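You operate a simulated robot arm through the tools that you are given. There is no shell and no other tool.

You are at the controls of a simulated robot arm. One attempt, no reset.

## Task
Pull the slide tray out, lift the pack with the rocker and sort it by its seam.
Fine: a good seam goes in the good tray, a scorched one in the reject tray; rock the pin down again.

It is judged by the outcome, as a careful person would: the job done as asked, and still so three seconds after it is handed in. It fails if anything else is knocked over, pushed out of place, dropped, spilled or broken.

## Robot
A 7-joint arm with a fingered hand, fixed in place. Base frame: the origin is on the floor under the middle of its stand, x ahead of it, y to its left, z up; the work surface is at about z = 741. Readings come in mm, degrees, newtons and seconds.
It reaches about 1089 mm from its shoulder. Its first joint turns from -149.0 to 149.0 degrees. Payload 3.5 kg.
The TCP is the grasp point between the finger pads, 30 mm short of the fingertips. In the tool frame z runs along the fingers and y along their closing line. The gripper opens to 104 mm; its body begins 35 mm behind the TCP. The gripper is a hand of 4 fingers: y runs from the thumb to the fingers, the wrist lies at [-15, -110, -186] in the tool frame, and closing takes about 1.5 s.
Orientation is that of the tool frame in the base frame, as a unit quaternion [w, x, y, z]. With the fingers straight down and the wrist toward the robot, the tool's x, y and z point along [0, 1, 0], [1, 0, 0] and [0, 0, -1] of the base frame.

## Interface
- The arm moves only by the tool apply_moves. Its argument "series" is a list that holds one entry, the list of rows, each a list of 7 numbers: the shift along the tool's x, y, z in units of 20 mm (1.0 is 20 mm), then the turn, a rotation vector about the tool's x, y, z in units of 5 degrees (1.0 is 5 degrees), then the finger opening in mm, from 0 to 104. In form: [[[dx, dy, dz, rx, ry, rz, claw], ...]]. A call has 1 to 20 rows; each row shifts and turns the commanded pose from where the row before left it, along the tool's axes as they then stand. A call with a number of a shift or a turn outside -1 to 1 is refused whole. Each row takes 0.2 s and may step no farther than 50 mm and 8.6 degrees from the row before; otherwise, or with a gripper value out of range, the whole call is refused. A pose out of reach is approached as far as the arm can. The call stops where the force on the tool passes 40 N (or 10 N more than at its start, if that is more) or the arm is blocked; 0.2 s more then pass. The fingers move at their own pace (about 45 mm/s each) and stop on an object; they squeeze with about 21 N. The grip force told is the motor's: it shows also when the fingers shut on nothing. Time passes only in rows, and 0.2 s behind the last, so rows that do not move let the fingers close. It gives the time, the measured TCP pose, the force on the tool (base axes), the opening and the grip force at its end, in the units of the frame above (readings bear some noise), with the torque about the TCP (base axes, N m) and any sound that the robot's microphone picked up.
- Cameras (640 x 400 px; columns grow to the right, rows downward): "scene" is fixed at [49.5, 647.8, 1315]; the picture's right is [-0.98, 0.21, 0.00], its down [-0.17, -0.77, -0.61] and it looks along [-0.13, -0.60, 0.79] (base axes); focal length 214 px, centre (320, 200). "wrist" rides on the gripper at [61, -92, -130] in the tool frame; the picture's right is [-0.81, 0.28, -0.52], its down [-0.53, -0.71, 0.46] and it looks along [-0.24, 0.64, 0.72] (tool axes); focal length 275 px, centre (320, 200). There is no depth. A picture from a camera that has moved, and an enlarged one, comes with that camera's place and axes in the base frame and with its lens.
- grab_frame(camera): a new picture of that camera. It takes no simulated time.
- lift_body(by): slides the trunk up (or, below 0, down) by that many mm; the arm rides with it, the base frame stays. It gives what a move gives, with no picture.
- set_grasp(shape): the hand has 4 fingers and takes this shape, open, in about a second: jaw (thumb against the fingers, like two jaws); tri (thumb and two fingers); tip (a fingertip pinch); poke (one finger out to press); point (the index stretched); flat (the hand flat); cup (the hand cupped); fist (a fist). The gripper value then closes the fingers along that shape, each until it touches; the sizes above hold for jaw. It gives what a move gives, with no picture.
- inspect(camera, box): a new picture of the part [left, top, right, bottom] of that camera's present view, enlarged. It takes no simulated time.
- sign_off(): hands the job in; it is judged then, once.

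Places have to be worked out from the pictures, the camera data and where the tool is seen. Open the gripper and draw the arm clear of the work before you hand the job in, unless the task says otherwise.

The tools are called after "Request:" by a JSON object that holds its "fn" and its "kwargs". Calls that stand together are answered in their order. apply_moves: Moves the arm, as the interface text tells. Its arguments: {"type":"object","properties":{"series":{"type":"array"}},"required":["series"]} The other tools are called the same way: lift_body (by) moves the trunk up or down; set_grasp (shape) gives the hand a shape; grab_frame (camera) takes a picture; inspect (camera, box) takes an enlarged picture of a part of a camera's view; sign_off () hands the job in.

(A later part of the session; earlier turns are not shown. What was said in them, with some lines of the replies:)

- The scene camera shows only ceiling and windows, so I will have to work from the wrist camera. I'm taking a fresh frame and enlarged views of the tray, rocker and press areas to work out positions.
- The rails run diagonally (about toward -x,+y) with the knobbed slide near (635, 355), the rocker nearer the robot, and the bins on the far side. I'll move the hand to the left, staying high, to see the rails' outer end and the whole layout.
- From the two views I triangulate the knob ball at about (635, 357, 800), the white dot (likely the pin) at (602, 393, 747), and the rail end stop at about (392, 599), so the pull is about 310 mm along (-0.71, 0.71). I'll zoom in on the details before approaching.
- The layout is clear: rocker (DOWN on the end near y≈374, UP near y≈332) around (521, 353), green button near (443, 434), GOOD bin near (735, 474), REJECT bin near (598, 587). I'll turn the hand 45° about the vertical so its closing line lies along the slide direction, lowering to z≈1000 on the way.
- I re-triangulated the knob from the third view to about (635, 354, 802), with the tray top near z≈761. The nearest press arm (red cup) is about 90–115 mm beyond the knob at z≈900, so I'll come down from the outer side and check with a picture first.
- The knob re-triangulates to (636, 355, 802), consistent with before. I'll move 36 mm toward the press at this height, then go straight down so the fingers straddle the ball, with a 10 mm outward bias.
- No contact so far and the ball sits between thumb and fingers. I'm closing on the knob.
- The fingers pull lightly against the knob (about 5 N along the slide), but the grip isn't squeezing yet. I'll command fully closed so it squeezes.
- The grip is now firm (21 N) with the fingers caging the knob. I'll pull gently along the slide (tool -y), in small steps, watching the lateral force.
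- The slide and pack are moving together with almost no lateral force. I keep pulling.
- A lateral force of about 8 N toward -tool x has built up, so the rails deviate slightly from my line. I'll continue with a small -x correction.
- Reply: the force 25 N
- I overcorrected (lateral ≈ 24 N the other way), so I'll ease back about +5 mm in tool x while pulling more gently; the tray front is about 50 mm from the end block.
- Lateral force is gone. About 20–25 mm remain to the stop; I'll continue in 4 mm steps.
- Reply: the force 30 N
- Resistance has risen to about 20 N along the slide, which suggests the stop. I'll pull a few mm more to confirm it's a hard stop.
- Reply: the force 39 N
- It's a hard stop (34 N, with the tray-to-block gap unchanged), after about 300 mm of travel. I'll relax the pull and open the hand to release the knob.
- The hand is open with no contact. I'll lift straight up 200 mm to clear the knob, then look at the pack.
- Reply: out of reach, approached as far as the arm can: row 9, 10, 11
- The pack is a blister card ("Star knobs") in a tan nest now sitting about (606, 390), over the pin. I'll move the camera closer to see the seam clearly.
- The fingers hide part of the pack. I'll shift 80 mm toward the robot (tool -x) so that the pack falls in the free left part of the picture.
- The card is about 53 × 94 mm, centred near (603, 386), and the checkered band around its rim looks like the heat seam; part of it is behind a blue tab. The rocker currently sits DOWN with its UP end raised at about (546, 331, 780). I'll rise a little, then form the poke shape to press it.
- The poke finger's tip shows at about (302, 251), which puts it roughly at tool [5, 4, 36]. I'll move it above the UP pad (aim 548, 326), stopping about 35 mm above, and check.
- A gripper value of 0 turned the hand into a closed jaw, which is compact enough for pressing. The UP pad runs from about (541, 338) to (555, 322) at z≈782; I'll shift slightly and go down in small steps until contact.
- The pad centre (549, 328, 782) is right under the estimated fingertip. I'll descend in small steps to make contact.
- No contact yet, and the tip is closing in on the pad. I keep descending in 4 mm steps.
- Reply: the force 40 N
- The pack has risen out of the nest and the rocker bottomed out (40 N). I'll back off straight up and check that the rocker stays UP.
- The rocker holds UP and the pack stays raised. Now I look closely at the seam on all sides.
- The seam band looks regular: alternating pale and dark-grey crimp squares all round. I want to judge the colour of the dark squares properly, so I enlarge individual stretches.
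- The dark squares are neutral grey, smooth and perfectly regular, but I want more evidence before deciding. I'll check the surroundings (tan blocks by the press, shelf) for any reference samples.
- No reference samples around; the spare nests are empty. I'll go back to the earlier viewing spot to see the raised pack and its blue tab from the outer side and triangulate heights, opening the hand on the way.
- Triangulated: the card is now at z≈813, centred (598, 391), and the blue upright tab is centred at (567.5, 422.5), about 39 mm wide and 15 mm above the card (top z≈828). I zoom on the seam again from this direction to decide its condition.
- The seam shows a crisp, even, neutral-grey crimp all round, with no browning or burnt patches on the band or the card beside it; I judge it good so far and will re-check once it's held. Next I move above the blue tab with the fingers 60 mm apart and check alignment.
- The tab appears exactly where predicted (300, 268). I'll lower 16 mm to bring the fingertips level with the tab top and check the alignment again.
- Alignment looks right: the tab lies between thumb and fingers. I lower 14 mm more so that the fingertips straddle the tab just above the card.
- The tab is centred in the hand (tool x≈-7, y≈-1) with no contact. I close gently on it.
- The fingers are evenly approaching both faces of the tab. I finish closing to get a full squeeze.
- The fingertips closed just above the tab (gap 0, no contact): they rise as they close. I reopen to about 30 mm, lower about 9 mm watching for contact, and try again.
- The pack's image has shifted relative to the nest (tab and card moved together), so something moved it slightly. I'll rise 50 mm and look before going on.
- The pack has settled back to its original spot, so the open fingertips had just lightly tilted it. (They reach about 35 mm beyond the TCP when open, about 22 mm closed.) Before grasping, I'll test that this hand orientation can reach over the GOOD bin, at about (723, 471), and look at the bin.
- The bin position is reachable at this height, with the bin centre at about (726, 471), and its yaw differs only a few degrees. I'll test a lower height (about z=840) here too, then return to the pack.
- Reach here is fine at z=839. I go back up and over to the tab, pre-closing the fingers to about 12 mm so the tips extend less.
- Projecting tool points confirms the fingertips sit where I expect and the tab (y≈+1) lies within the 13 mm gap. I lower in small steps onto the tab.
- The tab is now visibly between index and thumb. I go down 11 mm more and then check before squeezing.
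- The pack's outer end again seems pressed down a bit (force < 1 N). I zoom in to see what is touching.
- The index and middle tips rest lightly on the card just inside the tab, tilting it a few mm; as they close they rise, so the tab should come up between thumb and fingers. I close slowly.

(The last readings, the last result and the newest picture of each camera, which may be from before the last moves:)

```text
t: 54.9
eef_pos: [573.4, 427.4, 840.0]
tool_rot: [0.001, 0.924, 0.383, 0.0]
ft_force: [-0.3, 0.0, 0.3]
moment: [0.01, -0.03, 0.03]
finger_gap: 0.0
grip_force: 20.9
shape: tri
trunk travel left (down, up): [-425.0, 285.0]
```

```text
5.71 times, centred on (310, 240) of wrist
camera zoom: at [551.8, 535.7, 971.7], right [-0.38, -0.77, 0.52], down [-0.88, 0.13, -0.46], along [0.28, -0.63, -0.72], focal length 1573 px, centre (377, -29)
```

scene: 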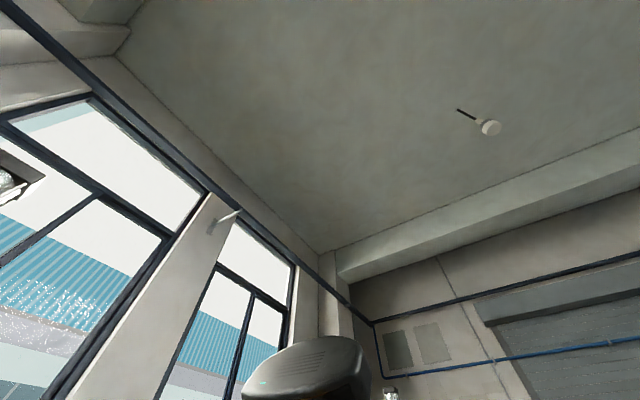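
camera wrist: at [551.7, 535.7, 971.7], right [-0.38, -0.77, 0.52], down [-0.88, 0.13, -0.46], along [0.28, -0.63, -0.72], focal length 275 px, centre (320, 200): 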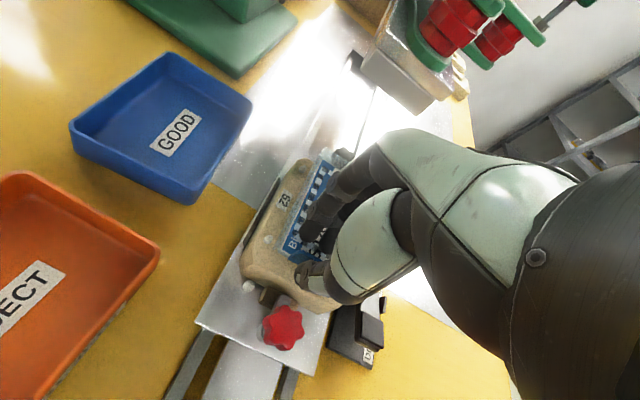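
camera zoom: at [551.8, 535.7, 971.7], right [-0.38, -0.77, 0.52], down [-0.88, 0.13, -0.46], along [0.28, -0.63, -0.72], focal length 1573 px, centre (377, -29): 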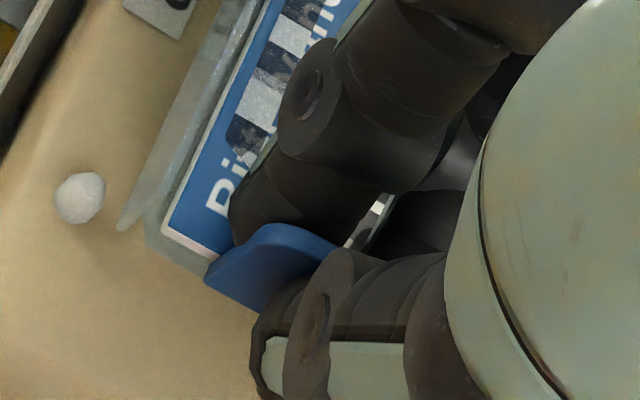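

The tab now sits visibly between index and thumb with a 21 N squeeze. I lift 16 mm slowly and look whether the pack comes along.

Request:
{"fn": "apply_moves", "kwargs": {"series": [[[0, 0, 0, 0, 0, 0, 0], [0, 0, -0.2, 0, 0, 0, 0], [0, 0, -0.3, 0, 0, 0, 0], [0, 0, -0.3, 0, 0, 0, 0], [0, 0, 0, 0, 0, 0, 0]]]}}

Request:
{"fn": "grab_frame", "kwargs": {"camera": "wrist"}}

Request:
{"fn": "inspect", "kwargs": {"camera": "wrist", "box": [240, 140, 370, 300]}}

```text
t: 56.1
eef_pos: [573.3, 428.5, 857.8]
tool_rot: [-0.001, 0.924, 0.382, 0.0]
ft_force: [0.0, -0.6, 0.0]
moment: [0.03, -0.01, -0.03]
finger_gap: 0.2
grip_force: 21.4
shape: tri
trunk travel left (down, up): [-425.0, 285.0]
```

```text
taken
camera wrist: at [551.9, 536.2, 988.9], right [-0.38, -0.77, 0.52], down [-0.88, 0.13, -0.46], along [0.28, -0.63, -0.72], focal length 275 px, centre (320, 200)
```

wrist: 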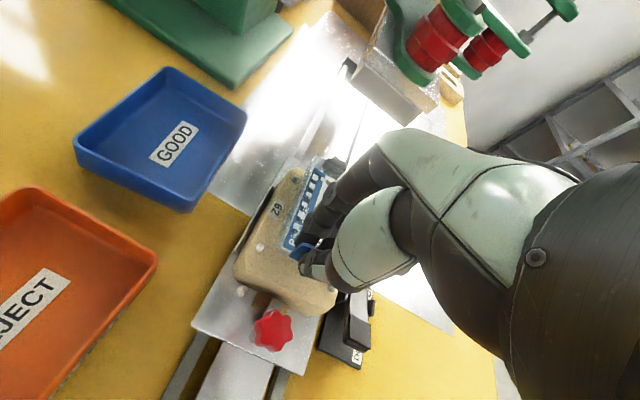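

```text
2.50 times, centred on (305, 220) of wrist
camera zoom: at [551.9, 536.2, 988.9], right [-0.38, -0.77, 0.52], down [-0.88, 0.13, -0.46], along [0.28, -0.63, -0.72], focal length 688 px, centre (358, 150)
```

zoom: 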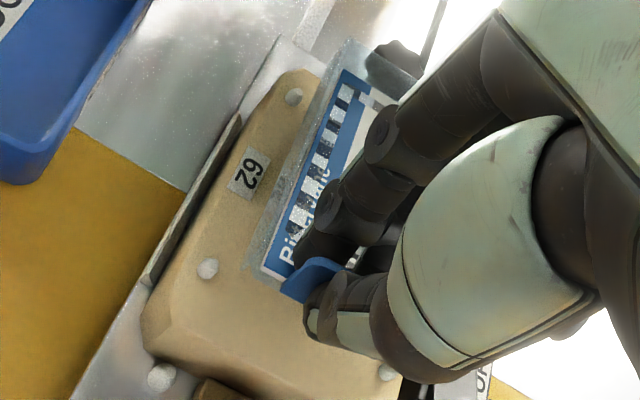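

The tab kept the same place relative to the hand while the nest moved away, so the pack is coming up with the grip. I lift another 30 mm gently and check again.

Request:
{"fn": "apply_moves", "kwargs": {"series": [[[0, 0, -0.3, 0, 0, 0, 0], [0, 0, -0.4, 0, 0, 0, 0], [0, 0, -0.4, 0, 0, 0, 0], [0, 0, -0.4, 0, 0, 0, 0], [0, 0, 0, 0, 0, 0, 0]]]}}

Request:
{"fn": "inspect", "kwargs": {"camera": "wrist", "box": [240, 140, 370, 300]}}

```text
t: 57.3
eef_pos: [573.7, 428.2, 886.5]
tool_rot: [0.0, 0.924, 0.382, 0.001]
ft_force: [-0.6, -0.4, -0.1]
moment: [0.01, 0.03, 0.01]
finger_gap: 0.0
grip_force: 21.4
shape: tri
trunk travel left (down, up): [-425.0, 285.0]
```

```text
2.50 times, centred on (305, 220) of wrist
camera zoom: at [551.8, 536.0, 1017.9], right [-0.38, -0.77, 0.52], down [-0.88, 0.13, -0.46], along [0.28, -0.63, -0.72], focal length 688 px, centre (358, 150)
```

zoom: 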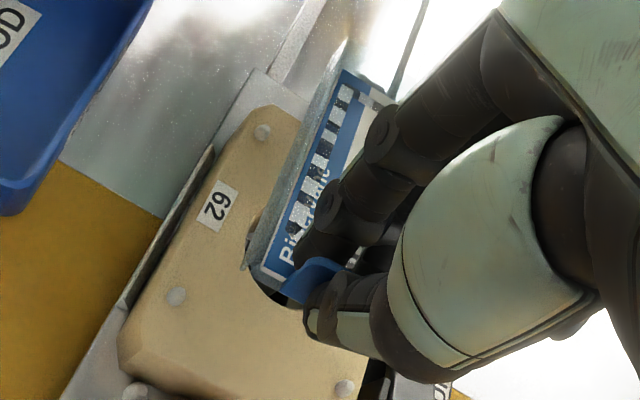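

The pack is clear of the nest and hangs level in the grip. I raise it a bit more and inspect the visible seam close up once again.

Request:
{"fn": "apply_moves", "kwargs": {"series": [[[0, 0, -0.5, 0, 0, 0, 0], [0, 0, -0.6, 0, 0, 0, 0], [0, 0, -0.6, 0, 0, 0, 0], [0, 0, -0.5, 0, 0, 0, 0], [0, 0, 0, 0, 0, 0, 0]]]}}

Request:
{"fn": "grab_frame", "kwargs": {"camera": "wrist"}}

Request:
{"fn": "inspect", "kwargs": {"camera": "wrist", "box": [280, 150, 350, 260]}}

Request:
{"fn": "inspect", "kwargs": {"camera": "wrist", "box": [295, 155, 345, 200]}}

```text
t: 58.5
eef_pos: [573.1, 427.7, 932.0]
tool_rot: [0.0, 0.924, 0.383, 0.0]
ft_force: [0.1, 0.2, 0.6]
moment: [0.03, 0.03, 0.0]
finger_gap: 0.0
grip_force: 20.9
shape: tri
trunk travel left (down, up): [-425.0, 285.0]
```

```text
taken
camera wrist: at [552.2, 535.9, 1061.9], right [-0.38, -0.77, 0.52], down [-0.88, 0.13, -0.46], along [0.28, -0.63, -0.72], focal length 275 px, centre (320, 200)
```

wrist: 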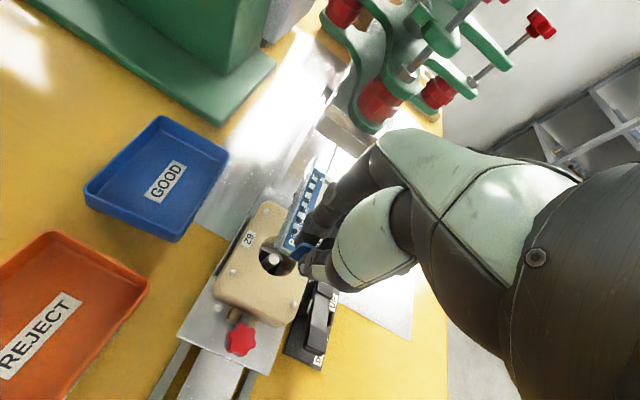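

```text
3.64 times, centred on (315, 205) of wrist
camera zoom: at [552.2, 535.9, 1061.9], right [-0.38, -0.77, 0.52], down [-0.88, 0.13, -0.46], along [0.28, -0.63, -0.72], focal length 1001 px, centre (338, 182)
```

zoom: 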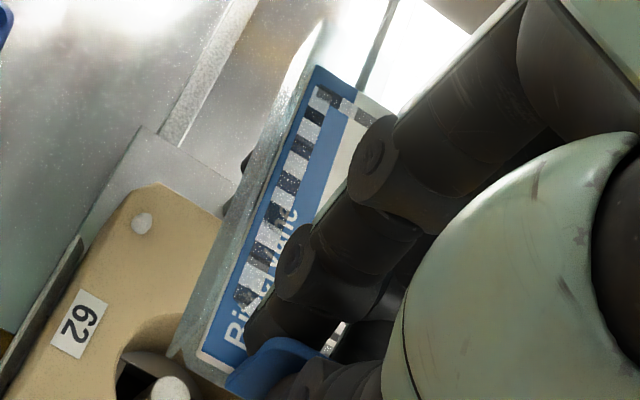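

```text
8.89 times, centred on (320, 178) of wrist
camera zoom: at [552.2, 535.9, 1061.9], right [-0.38, -0.77, 0.52], down [-0.88, 0.13, -0.46], along [0.28, -0.63, -0.72], focal length 2447 px, centre (320, 400)
```

zoom: 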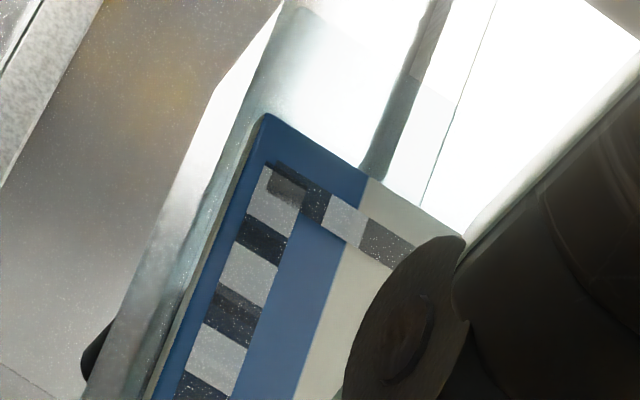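

The chequered seam stays crisp and neutral in every view, with no browning or charring, so this pack goes in the GOOD tray. The pin is visible, raised, in the empty nest. I carry the pack smoothly to above the GOOD bin, turning 5° to match its yaw.

Request:
{"fn": "apply_moves", "kwargs": {"series": [[[0.4, 0.1, 0, 0, 0, 0, 0], [0.65, 0.15, 0, 0, 0, 0, 0], [0.75, 0.17, 0, 0, 0, 0, 0], [0.75, 0.17, 0, 0, 0, 0, 0], [0.75, 0.17, 0, 0, 0, 0, 0], [0.75, 0.17, 0, 0, 0, 0, 0], [0.75, 0.17, 0, 0, 0, 0, 0], [0.75, 0.17, 0, 0, 0, 0, 0], [0.7, 0.16, 0, 0, 0, 0, 0], [0.5, 0.12, 0, 0, 0, 0, 0], [0.34, 0.05, 0, 0, 0, -0.5, 0], [0, 0, 0, 0, 0, -0.5, 0], [0, 0, 0, 0, 0, 0, 0]]]}}

Request:
{"fn": "grab_frame", "kwargs": {"camera": "wrist"}}

Request:
{"fn": "inspect", "kwargs": {"camera": "wrist", "box": [200, 140, 360, 340]}}

```text
t: 61.3
eef_pos: [696.7, 505.9, 930.3]
tool_rot: [0.0, 0.906, 0.423, 0.0]
ft_force: [-1.3, 0.4, 0.7]
moment: [-0.03, -0.03, 0.01]
finger_gap: 0.0
grip_force: 20.4
shape: tri
trunk travel left (down, up): [-425.0, 285.0]
```

```text
taken
camera wrist: at [665.7, 611.5, 1062.7], right [-0.31, -0.8, 0.52], down [-0.89, 0.05, -0.46], along [0.34, -0.6, -0.72], focal length 275 px, centre (320, 200)
```

wrist: 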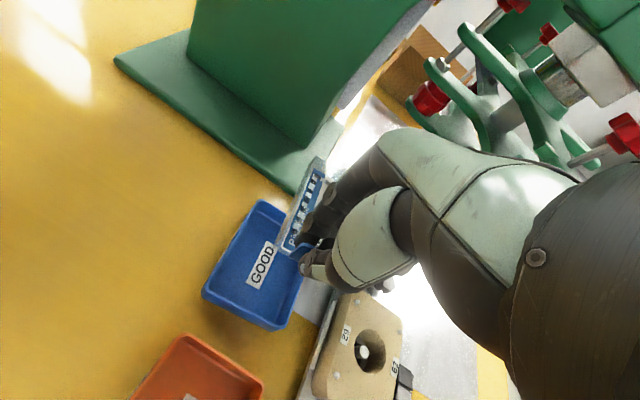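

```text
2.00 times, centred on (280, 240) of wrist
camera zoom: at [665.7, 611.5, 1062.7], right [-0.31, -0.8, 0.52], down [-0.89, 0.05, -0.46], along [0.34, -0.6, -0.72], focal length 551 px, centre (400, 120)
```

zoom: 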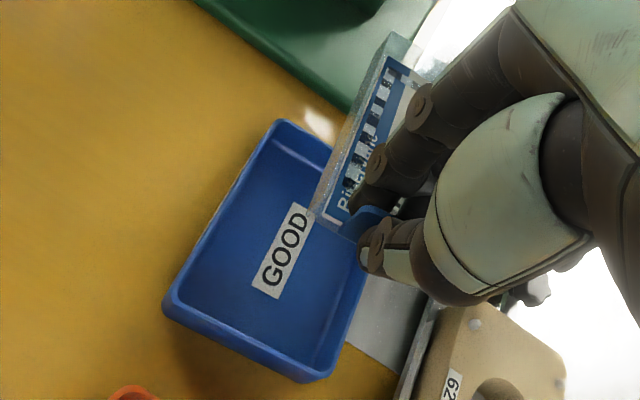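

Request:
{"fn": "inspect", "kwargs": {"camera": "wrist", "box": [195, 190, 315, 340]}}

```text
2.67 times, centred on (255, 265) of wrist
camera zoom: at [665.7, 611.5, 1062.7], right [-0.31, -0.8, 0.52], down [-0.89, 0.05, -0.46], along [0.34, -0.6, -0.72], focal length 734 px, centre (493, 27)
```

zoom: 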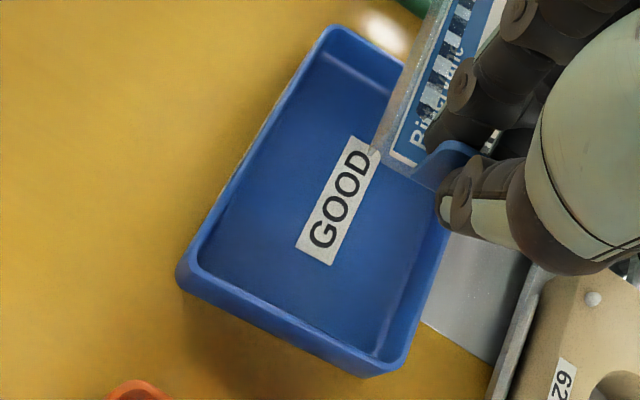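

The bin centre works out to (729.5, 470) and the pack hangs level, about 6 mm short of centred along its length. I shift +8 mm inward along tool y, then lower to about z=835 and look again.

Request:
{"fn": "apply_moves", "kwargs": {"series": [[[0.03, 0.4, 0.3, 0, 0, 0, 0], [0, 0, 0.6, 0, 0, 0, 0], [0, 0, 0.8, 0, 0, 0, 0], [0, 0, 0.8, 0, 0, 0, 0], [0, 0, 0.8, 0, 0, 0, 0], [0, 0, 0.8, 0, 0, 0, 0], [0, 0, 0.6, 0, 0, 0, 0], [0, 0, 0, 0, 0, 0, 0]]]}}

Request:
{"fn": "grab_frame", "kwargs": {"camera": "wrist"}}

Request:
{"fn": "inspect", "kwargs": {"camera": "wrist", "box": [220, 130, 380, 330]}}

```text
t: 63.1
eef_pos: [702.7, 501.7, 835.8]
tool_rot: [0.0, 0.906, 0.423, 0.0]
ft_force: [0.1, 0.2, -1.0]
moment: [-0.02, 0.03, -0.03]
finger_gap: 0.0
grip_force: 21.5
shape: tri
trunk travel left (down, up): [-425.0, 285.0]
```

```text
taken
camera wrist: at [672.4, 606.9, 967.2], right [-0.31, -0.8, 0.52], down [-0.89, 0.05, -0.46], along [0.34, -0.6, -0.72], focal length 275 px, centre (320, 200)
```

wrist: 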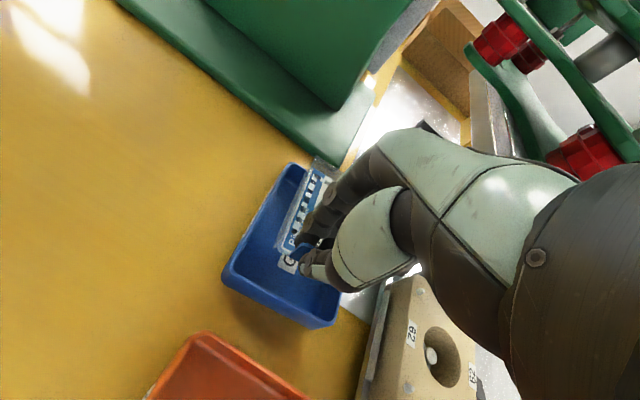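

```text
2.00 times, centred on (300, 230) of wrist
camera zoom: at [672.4, 606.9, 967.2], right [-0.31, -0.8, 0.52], down [-0.89, 0.05, -0.46], along [0.34, -0.6, -0.72], focal length 551 px, centre (360, 140)
```

zoom: 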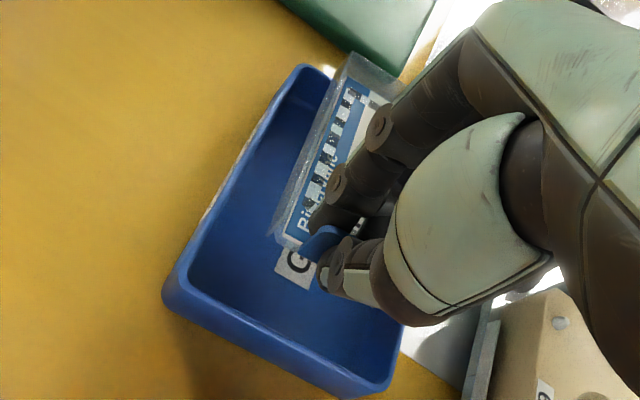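

The pack is over the bin with about 7–12 mm margin at each end. I lower further to about z=805 and check.

Request:
{"fn": "apply_moves", "kwargs": {"series": [[[0, 0.05, 0.4, 0, 0, 0, 0], [0, 0, 0.6, 0, 0, 0, 0], [0, 0, 0.5, 0, 0, 0, 0], [0, 0, 0, 0, 0, 0, 0]]]}}

Request:
{"fn": "grab_frame", "kwargs": {"camera": "wrist"}}

Request:
{"fn": "inspect", "kwargs": {"camera": "wrist", "box": [220, 130, 380, 330]}}

```text
t: 64.1
eef_pos: [701.1, 501.4, 806.9]
tool_rot: [0.0, 0.906, 0.422, 0.0]
ft_force: [-0.4, 1.0, 3.4]
moment: [-0.01, -0.03, -0.02]
finger_gap: 0.1
grip_force: 20.8
shape: tri
trunk travel left (down, up): [-425.0, 285.0]
```

```text
taken
camera wrist: at [671.3, 606.4, 938.2], right [-0.31, -0.8, 0.52], down [-0.89, 0.05, -0.46], along [0.34, -0.6, -0.72], focal length 275 px, centre (320, 200)
```

wrist: 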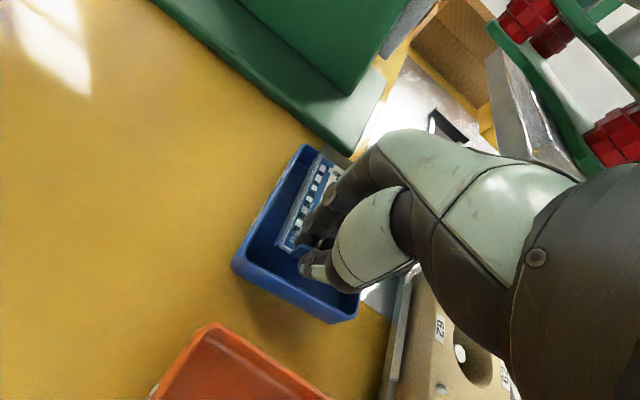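

```text
2.00 times, centred on (300, 230) of wrist
camera zoom: at [671.3, 606.4, 938.2], right [-0.31, -0.8, 0.52], down [-0.89, 0.05, -0.46], along [0.34, -0.6, -0.72], focal length 551 px, centre (360, 140)
```

zoom: 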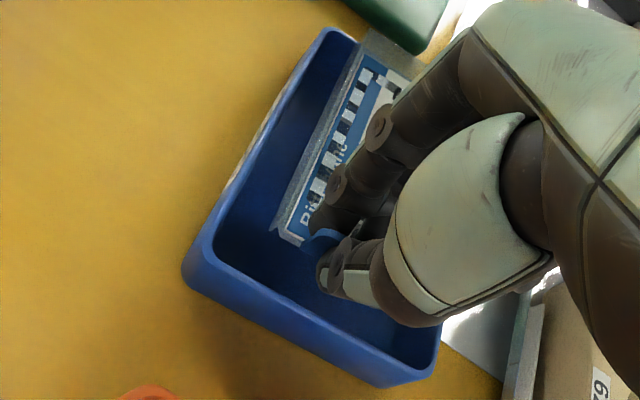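

There is a light upward force (3.4 N), so something is starting to touch; it could be the pack's far flange on the bin's far rim. I zoom in there before going further.

Request:
{"fn": "inspect", "kwargs": {"camera": "wrist", "box": [280, 130, 370, 200]}}

Request:
{"fn": "inspect", "kwargs": {"camera": "wrist", "box": [230, 200, 370, 330]}}

```text
5.71 times, centred on (325, 165) of wrist
camera zoom: at [671.3, 606.4, 938.2], right [-0.31, -0.8, 0.52], down [-0.89, 0.05, -0.46], along [0.34, -0.6, -0.72], focal length 1573 px, centre (291, 400)
```

zoom: 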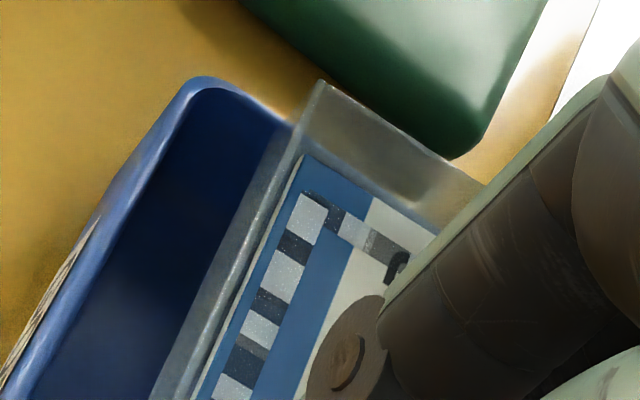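

```text
3.08 times, centred on (300, 265) of wrist
camera zoom: at [671.3, 606.4, 938.2], right [-0.31, -0.8, 0.52], down [-0.89, 0.05, -0.46], along [0.34, -0.6, -0.72], focal length 847 px, centre (382, 0)
```

zoom: 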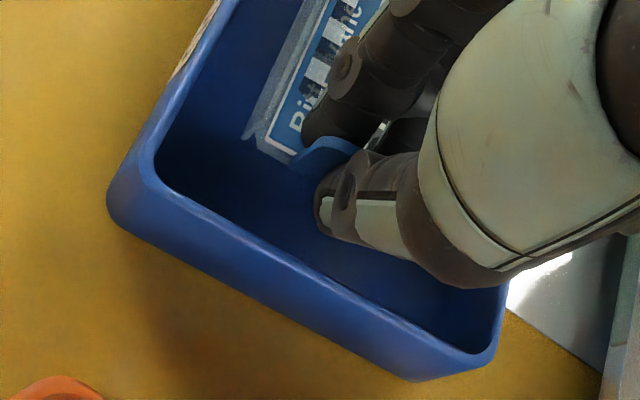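

The far rim is well below the flange (the bin is shallow, about 18 mm), and the pack is inside the walls. So the touch is most likely the blister's dome reaching the floor. I lower 3 mm more in tiny steps to confirm.

Request:
{"fn": "apply_moves", "kwargs": {"series": [[[0, 0.1, 0.05, 0, 0, 0, 0], [0, 0.05, 0.05, 0, 0, 0, 0]]]}}

Request:
{"fn": "inspect", "kwargs": {"camera": "wrist", "box": [220, 130, 380, 330]}}

```text
t: 64.7
eef_pos: [704.7, 498.5, 805.3]
tool_rot: [0.0, 0.906, 0.423, 0.001]
ft_force: [-1.0, 0.6, 2.8]
moment: [-0.03, -0.05, 0.0]
finger_gap: 0.0
grip_force: 20.9
shape: tri
trunk travel left (down, up): [-425.0, 285.0]
```

```text
2.00 times, centred on (300, 230) of wrist
camera zoom: at [674.5, 604.5, 936.7], right [-0.31, -0.8, 0.52], down [-0.89, 0.05, -0.46], along [0.34, -0.6, -0.72], focal length 551 px, centre (360, 140)
```

zoom: 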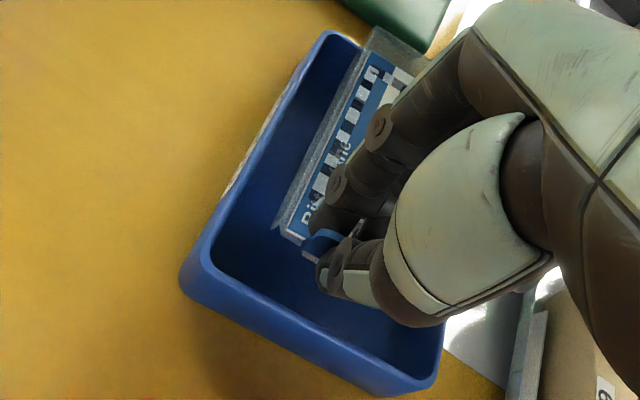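

Contact is confirmed (about 3 N): the nest top is at about z=795, so the dome is about 33 mm deep, which puts its bottom on the bin floor now. I release by opening in small steps while rising, so the fingertips don't press on the card.

Request:
{"fn": "apply_moves", "kwargs": {"series": [[[0, 0, -0.05, 0, 0, 0, 4], [0, 0, -0.2, 0, 0, 0, 8], [0, 0, -0.4, 0, 0, 0, 12], [0, 0, -0.5, 0, 0, 0, 16], [0, 0, -0.8, 0, 0, 0, 18], [0, 0, 0, 0, 0, 0, 18]]]}}

Request:
{"fn": "grab_frame", "kwargs": {"camera": "wrist"}}

Request:
{"fn": "inspect", "kwargs": {"camera": "wrist", "box": [220, 130, 380, 330]}}

```text
t: 66.1
eef_pos: [704.2, 498.2, 843.4]
tool_rot: [0.0, 0.906, 0.423, 0.0]
ft_force: [0.8, 0.1, -0.3]
moment: [0.01, -0.01, 0.01]
finger_gap: 16.1
grip_force: 0.1
shape: tri
trunk travel left (down, up): [-425.0, 285.0]
```

```text
taken
camera wrist: at [674.2, 603.1, 974.8], right [-0.31, -0.8, 0.52], down [-0.89, 0.05, -0.46], along [0.34, -0.6, -0.72], focal length 275 px, centre (320, 200)
```

wrist: 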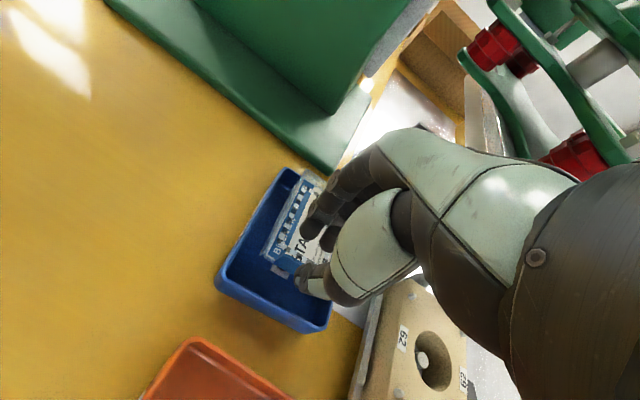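

```text
2.00 times, centred on (300, 230) of wrist
camera zoom: at [674.2, 603.1, 974.8], right [-0.31, -0.8, 0.52], down [-0.89, 0.05, -0.46], along [0.34, -0.6, -0.72], focal length 551 px, centre (360, 140)
```

zoom: 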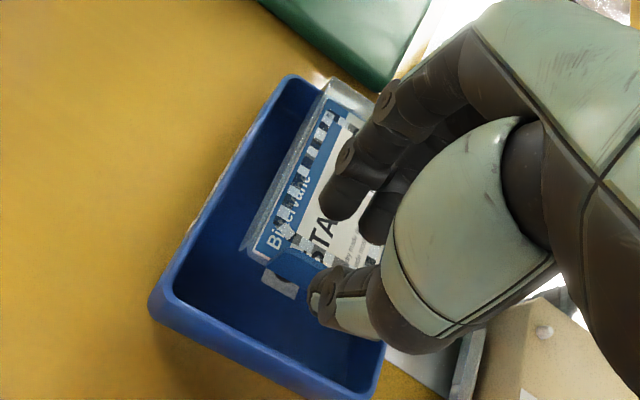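

The pack stays in the GOOD bin and the fingers are clear above it. I rise straight up and look at how it rests.

Request:
{"fn": "apply_moves", "kwargs": {"series": [[[0, 0, -0.8, 0, 0, 0, 18], [0, 0, -1, 0, 0, 0, 18], [0, 0, -1, 0, 0, 0, 18], [0, 0, -1, 0, 0, 0, 18], [-0.5, -0.8, -0.2, 0, 0, 0, 18], [-0.5, -0.8, 0, 0, 0, 0, 18], [0, 0, 0, 0, 0, 0, 18]]]}}

Request:
{"fn": "grab_frame", "kwargs": {"camera": "wrist"}}

Request:
{"fn": "inspect", "kwargs": {"camera": "wrist", "box": [180, 150, 340, 310]}}

```text
t: 67.7
eef_pos: [669.1, 503.1, 923.3]
tool_rot: [0.0, 0.906, 0.423, 0.0]
ft_force: [-0.1, 0.1, -0.3]
moment: [-0.04, 0.0, 0.01]
finger_gap: 16.2
grip_force: 0.1
shape: tri
trunk travel left (down, up): [-425.0, 285.0]
```

```text
taken
camera wrist: at [638.3, 609.0, 1055.0], right [-0.31, -0.8, 0.52], down [-0.89, 0.05, -0.46], along [0.34, -0.6, -0.72], focal length 275 px, centre (320, 200)
```

wrist: 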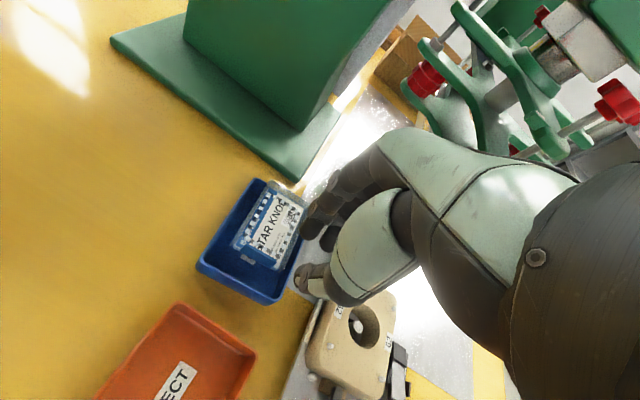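

```text
2.50 times, centred on (260, 230) of wrist
camera zoom: at [638.3, 609.0, 1055.0], right [-0.31, -0.8, 0.52], down [-0.89, 0.05, -0.46], along [0.34, -0.6, -0.72], focal length 688 px, centre (470, 125)
```

zoom: 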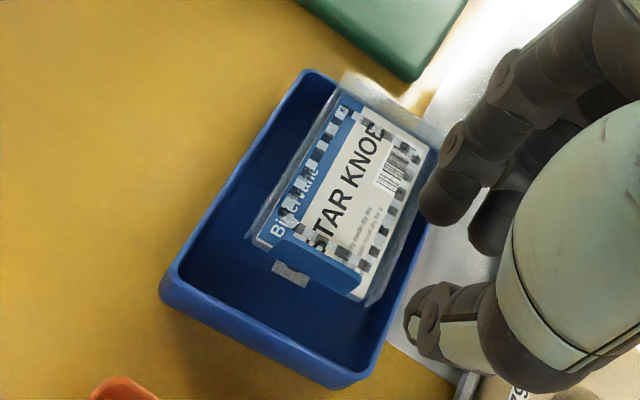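

The pack rests in the GOOD bin. With the whole card in view, I check the entire seam once more at high magnification.

Request:
{"fn": "inspect", "kwargs": {"camera": "wrist", "box": [225, 180, 310, 275]}}

Request:
{"fn": "inspect", "kwargs": {"camera": "wrist", "box": [260, 185, 310, 216]}}

Request:
{"fn": "inspect", "kwargs": {"camera": "wrist", "box": [235, 230, 290, 270]}}

```text
4.21 times, centred on (268, 228) of wrist
camera zoom: at [638.3, 609.0, 1055.0], right [-0.31, -0.8, 0.52], down [-0.89, 0.05, -0.46], along [0.34, -0.6, -0.72], focal length 1159 px, centre (541, 84)
```

zoom: 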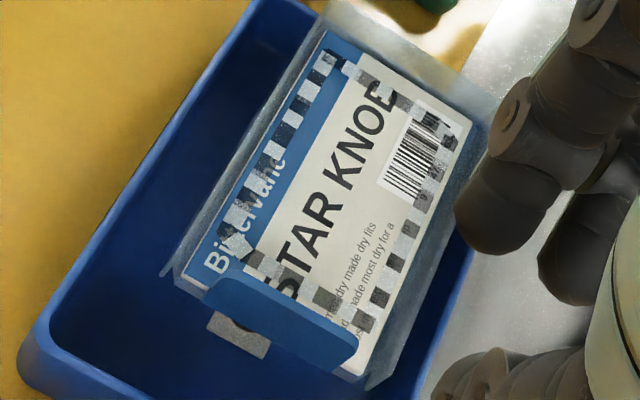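

```text
12.80 times, centred on (285, 200) of wrist
camera zoom: at [638.3, 609.0, 1055.0], right [-0.31, -0.8, 0.52], down [-0.89, 0.05, -0.46], along [0.34, -0.6, -0.72], focal length 3524 px, centre (768, 194)
```

zoom: 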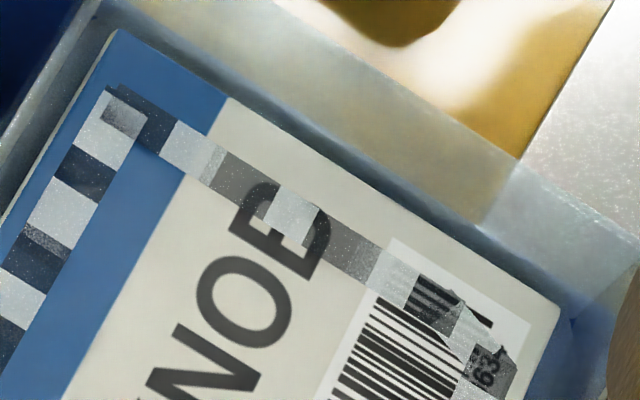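

```text
10.00 times, centred on (262, 250) of wrist
camera zoom: at [638.3, 609.0, 1055.0], right [-0.31, -0.8, 0.52], down [-0.89, 0.05, -0.46], along [0.34, -0.6, -0.72], focal length 2753 px, centre (895, -300)
```

zoom: 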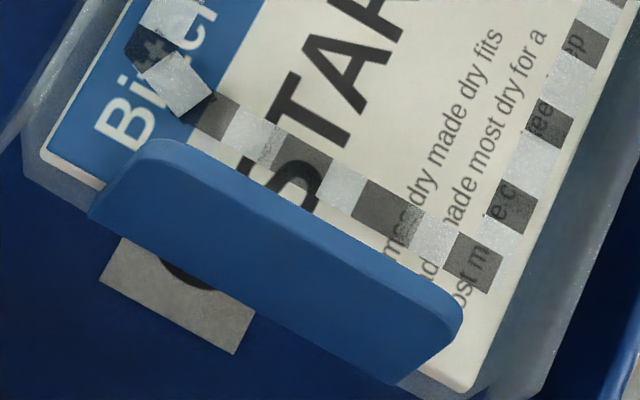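

The ring is even and neutral all the way round, so GOOD is right, and the pack sits level in the bin. Now I go back to the rocker: turning back 5°, closing the hand, and moving above the DOWN pad at about (500, 378).

Request:
{"fn": "apply_moves", "kwargs": {"series": [[[0, 0, 0, 0, 0, 1, 10], [-0.9, -0.133, 0, 0, 0, 0, 0], [-0.9, -0.133, 0, 0, 0, 0, 0], [-0.9, -0.133, 0, 0, 0, 0, 0], [-0.9, -0.133, 0, 0, 0, 0, 0], [-0.9, -0.133, 0, 0, 0, 0, 0], [-0.9, -0.133, 0, 0, 0, 0, 0], [-0.9, -0.133, 0, 0, 0, 0, 0], [-0.9, -0.133, 0, 0, 0, 0, 0], [-0.9, -0.133, 0, 0, 0, 0, 0], [-0.9, -0.133, 0.5, 0, 0, 0, 0], [-0.9, -0.133, 0.5, 0, 0, 0, 0], [-0.88, -0.133, 0.7, 0, 0, 0, 0], [0, 0, 0.7, 0, 0, 0, 0], [0, 0, 0, 0, 0, 0, 0]]]}}

Request:
{"fn": "grab_frame", "kwargs": {"camera": "wrist"}}

Request:
{"fn": "inspect", "kwargs": {"camera": "wrist", "box": [220, 180, 350, 330]}}

```text
t: 70.9
eef_pos: [492.4, 374.1, 877.2]
tool_rot: [0.0, 0.924, 0.383, 0.0]
ft_force: [-0.6, -0.4, 0.4]
moment: [-0.01, -0.03, 0.04]
finger_gap: 0.1
grip_force: 20.9
shape: tri
trunk travel left (down, up): [-425.0, 285.0]
```

```text
taken
camera wrist: at [471.2, 481.7, 1008.1], right [-0.38, -0.77, 0.52], down [-0.88, 0.13, -0.46], along [0.28, -0.63, -0.72], focal length 275 px, centre (320, 200)
```

wrist: 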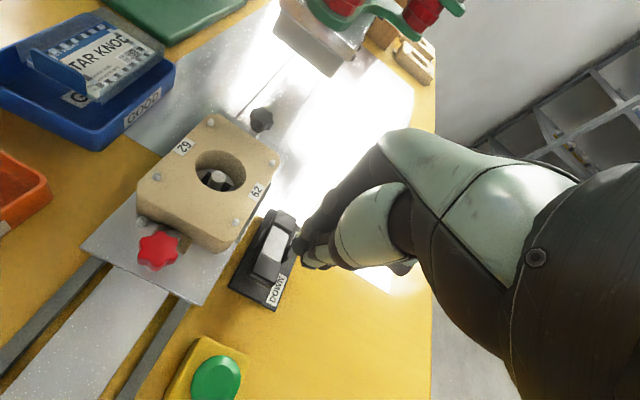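

```text
2.67 times, centred on (285, 255) of wrist
camera zoom: at [471.2, 481.7, 1008.1], right [-0.38, -0.77, 0.52], down [-0.88, 0.13, -0.46], along [0.28, -0.63, -0.72], focal length 734 px, centre (413, 53)
```

zoom: 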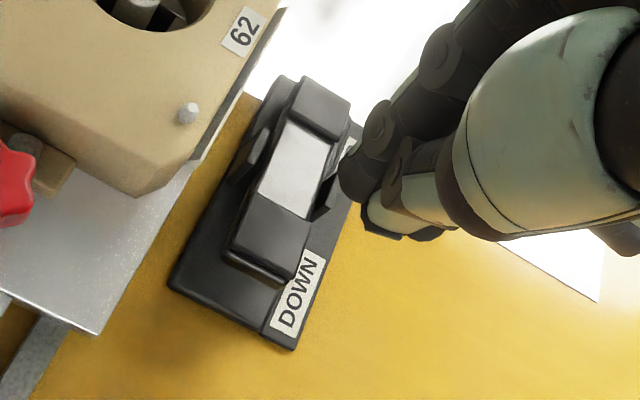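

The DOWN pad runs from about (513, 365) to (495, 381). I adjust to press slightly outside its centre and descend to about z=815 first.

Request:
{"fn": "apply_moves", "kwargs": {"series": [[[-0.03, 0.2, 0.7, 0, 0, 0, 0], [0, 0, 0.8, 0, 0, 0, 0], [0, 0, 0.8, 0, 0, 0, 0], [0, 0, 0.8, 0, 0, 0, 0], [0, 0, 0, 0, 0, 0, 0]]]}}

Request:
{"fn": "inspect", "kwargs": {"camera": "wrist", "box": [240, 180, 370, 310]}}

```text
t: 72.1
eef_pos: [494.2, 370.6, 815.1]
tool_rot: [0.0, 0.924, 0.383, 0.0]
ft_force: [0.3, -0.1, 0.1]
moment: [-0.05, -0.01, 0.01]
finger_gap: 0.0
grip_force: 20.9
shape: tri
trunk travel left (down, up): [-425.0, 285.0]
```

```text
3.08 times, centred on (305, 245) of wrist
camera zoom: at [473.4, 478.1, 945.8], right [-0.38, -0.77, 0.52], down [-0.88, 0.13, -0.46], along [0.28, -0.63, -0.72], focal length 847 px, centre (366, 62)
```

zoom: 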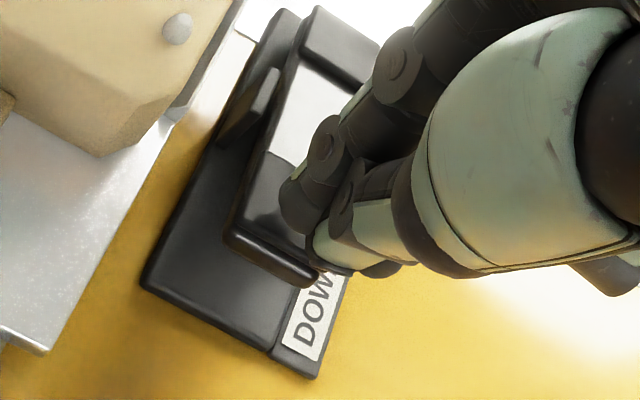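

The tip is right above the DOWN pad. I press down in 4–5 mm steps.

Request:
{"fn": "apply_moves", "kwargs": {"series": [[[0, 0, 0.25, 0, 0, 0, 0], [0, 0, 0.25, 0, 0, 0, 0], [0, 0, 0.2, 0, 0, 0, 0], [0, 0, 0.2, 0, 0, 0, 0]]]}}

Request:
{"fn": "inspect", "kwargs": {"camera": "wrist", "box": [240, 180, 370, 310]}}

```text
t: 73.1
eef_pos: [494.5, 370.6, 796.3]
tool_rot: [0.0, 0.924, 0.383, 0.0]
ft_force: [-0.1, -0.1, 0.2]
moment: [-0.01, -0.01, 0.02]
finger_gap: 0.0
grip_force: 21.0
shape: tri
trunk travel left (down, up): [-425.0, 285.0]
```

```text
3.08 times, centred on (305, 245) of wrist
camera zoom: at [473.6, 478.7, 927.7], right [-0.38, -0.77, 0.52], down [-0.88, 0.13, -0.46], along [0.28, -0.63, -0.72], focal length 847 px, centre (366, 62)
```

zoom: 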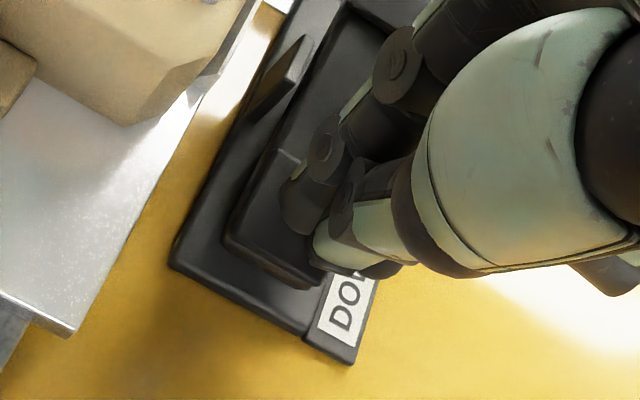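

The rocker seems to have tipped already. I press a few mm more to be sure it is fully over.

Request:
{"fn": "apply_moves", "kwargs": {"series": [[[0, 0, 0.12, 0, 0, 0, 0], [0, 0, 0.12, 0, 0, 0, 0]]]}}

Request:
{"fn": "grab_frame", "kwargs": {"camera": "wrist"}}

```text
t: 73.7
eef_pos: [496.7, 370.8, 793.3]
tool_rot: [0.0, 0.924, 0.383, 0.002]
ft_force: [0.8, -1.0, 19.0]
moment: [0.01, -0.16, 0.01]
finger_gap: 0.0
grip_force: 21.7
shape: tri
trunk travel left (down, up): [-425.0, 285.0]
```

```text
taken
camera wrist: at [473.9, 478.4, 925.1], right [-0.38, -0.77, 0.52], down [-0.88, 0.13, -0.46], along [0.29, -0.63, -0.72], focal length 275 px, centre (320, 200)
```

wrist: 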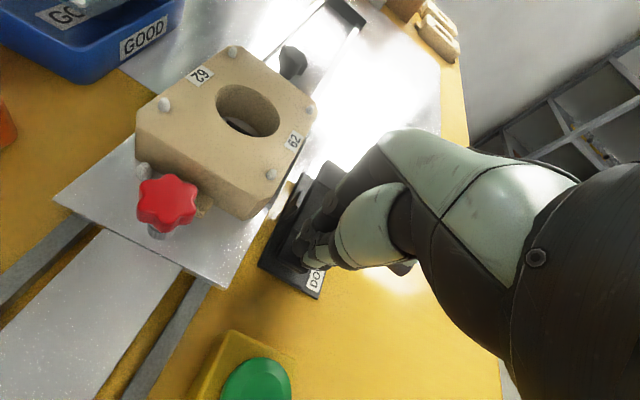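

Fully over (19 N at the bottom), and the pin has sunk in the nest. I lift the hand straight up and verify the rocker stays DOWN.

Request:
{"fn": "apply_moves", "kwargs": {"series": [[[0, 0, -0.5, 0, 0, 0, 0], [0, 0, -1, 0, 0, 0, 0], [0, 0, -1, 0, 0, 0, 0], [0, 0, -1, 0, 0, 0, 0], [-0.5, -0.3, -1, 0, 0, 0, 0], [-0.5, -0.3, -1, 0, 0, 0, 0], [-0.5, -0.3, -0.5, 0, 0, 0, 0], [0, 0, 0, 0, 0, 0, 0]]]}}

Request:
{"fn": "grab_frame", "kwargs": {"camera": "wrist"}}

Request:
{"fn": "inspect", "kwargs": {"camera": "wrist", "box": [110, 100, 310, 310]}}

```text
t: 75.5
eef_pos: [461.3, 361.2, 912.1]
tool_rot: [-0.001, 0.924, 0.382, 0.0]
ft_force: [-0.3, -0.8, -0.1]
moment: [0.02, -0.03, -0.01]
finger_gap: 0.0
grip_force: 21.1
shape: tri
trunk travel left (down, up): [-425.0, 285.0]
```

```text
taken
camera wrist: at [440.4, 470.3, 1043.5], right [-0.38, -0.77, 0.52], down [-0.88, 0.13, -0.46], along [0.28, -0.63, -0.72], focal length 275 px, centre (320, 200)
```

wrist: 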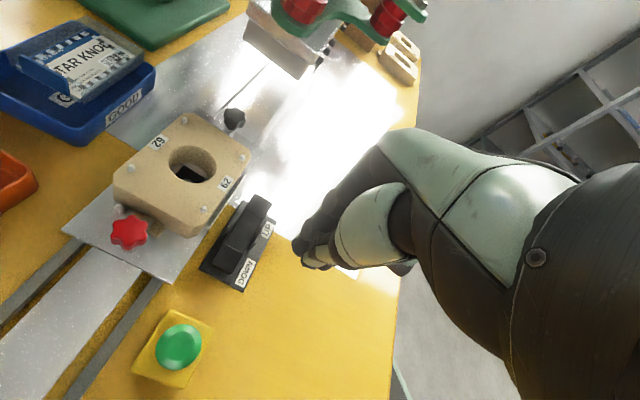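

```text
1.90 times, centred on (210, 205) of wrist
camera zoom: at [440.4, 470.3, 1043.5], right [-0.38, -0.77, 0.52], down [-0.88, 0.13, -0.46], along [0.28, -0.63, -0.72], focal length 524 px, centre (530, 190)
```

zoom: 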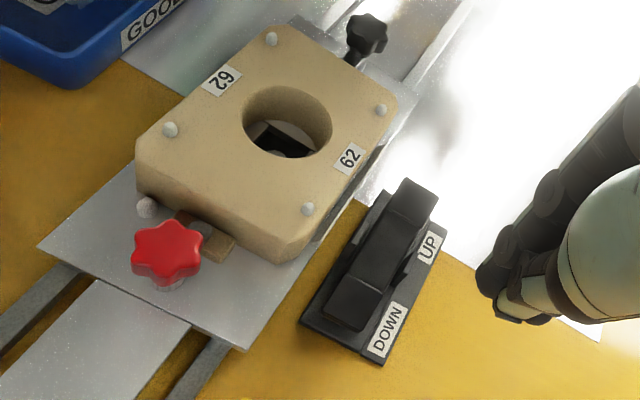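

The rocker rests DOWN and the nest's bore is empty with the pin retracted. I check how the pack sits in the GOOD bin before drawing back.

Request:
{"fn": "inspect", "kwargs": {"camera": "wrist", "box": [0, 0, 170, 150]}}

```text
2.67 times, centred on (85, 75) of wrist
camera zoom: at [440.4, 470.3, 1043.5], right [-0.38, -0.77, 0.52], down [-0.88, 0.13, -0.46], along [0.28, -0.63, -0.72], focal length 734 px, centre (947, 533)
```

zoom: 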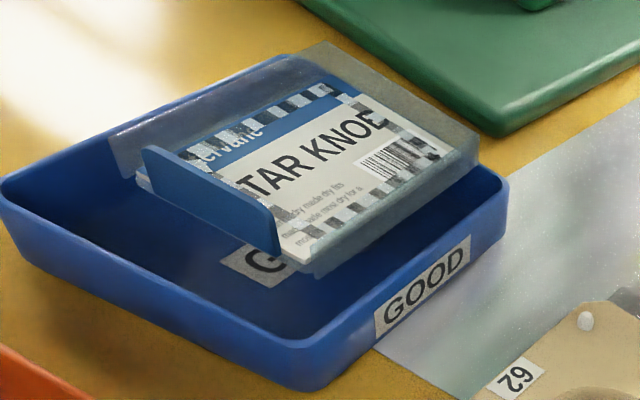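

All four card corners triangulate to z≈773–778, so the pack stands level on its dome inside the GOOD bin. I open the hand and draw the arm up and back, away from the work.

Request:
{"fn": "apply_moves", "kwargs": {"series": [[[-0.5, 0, -1, 0, 0, 0, 40], [-0.5, 0, -1, 0, 0, 0, 80], [-0.6, 0.2, -1, 0, 0, 0, 104], [-0.6, 0.2, -1, 0, 0, 0, 104], [-0.6, 0.2, -1, 0, 0, 0, 104], [-0.6, 0.2, -1, 0, 0, 0, 104], [-0.6, 0.2, -0.5, 0, 0, 0, 104], [0, 0, 0, 0, 0, 0, 104]]]}}

Request:
{"fn": "grab_frame", "kwargs": {"camera": "wrist"}}

```text
t: 77.3
eef_pos: [445.2, 286.4, 1017.5]
tool_rot: [0.0, 0.923, 0.384, 0.002]
ft_force: [0.3, -0.3, -0.3]
moment: [0.0, 0.05, -0.02]
finger_gap: 96.1
grip_force: 0.1
shape: jaw
out of reach, approached as far as the arm can: row 5, 6, 7
trunk travel left (down, up): [-425.0, 285.0]
```

```text
taken
camera wrist: at [422.9, 393.6, 1149.1], right [-0.38, -0.77, 0.51], down [-0.88, 0.13, -0.46], along [0.29, -0.63, -0.72], focal length 275 px, centre (320, 200)
```

wrist: 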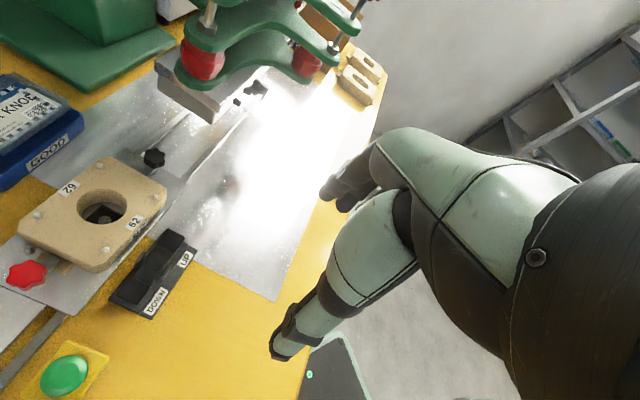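

The hand is open and well clear. The slide tray is out, the rocker is DOWN with the pin retracted, the pack is in the GOOD bin and nothing else has moved. I hand the job in.

Request:
{"fn": "sign_off", "kwargs": {}}

```text
The job is handed in.
```

I pulled the slide tray out to its stop and lifted the pack with the rocker. I judged the seam good and put the pack in the good tray. The rocker is back on DOWN with the pin retracted. I opened the hand and drew the arm clear before handing in. I don't have the judged result.

- **Seam:** It is a regular ring of pale and dark-grey squares all the way round. I saw no brown or charred patches from any angle. There was no reference sample to compare with, so calling it good is my judgement: I took the dark squares as the normal seal pattern, not scorching.
- **Placement:** The pack stands level inside the good tray, a few millimetres toward its far end.
- **Slips along the way:** My fingertips twice lightly tilted the pack on the raised pin before I got hold of its blue tab. Nothing else appeared moved or knocked in the last pictures.
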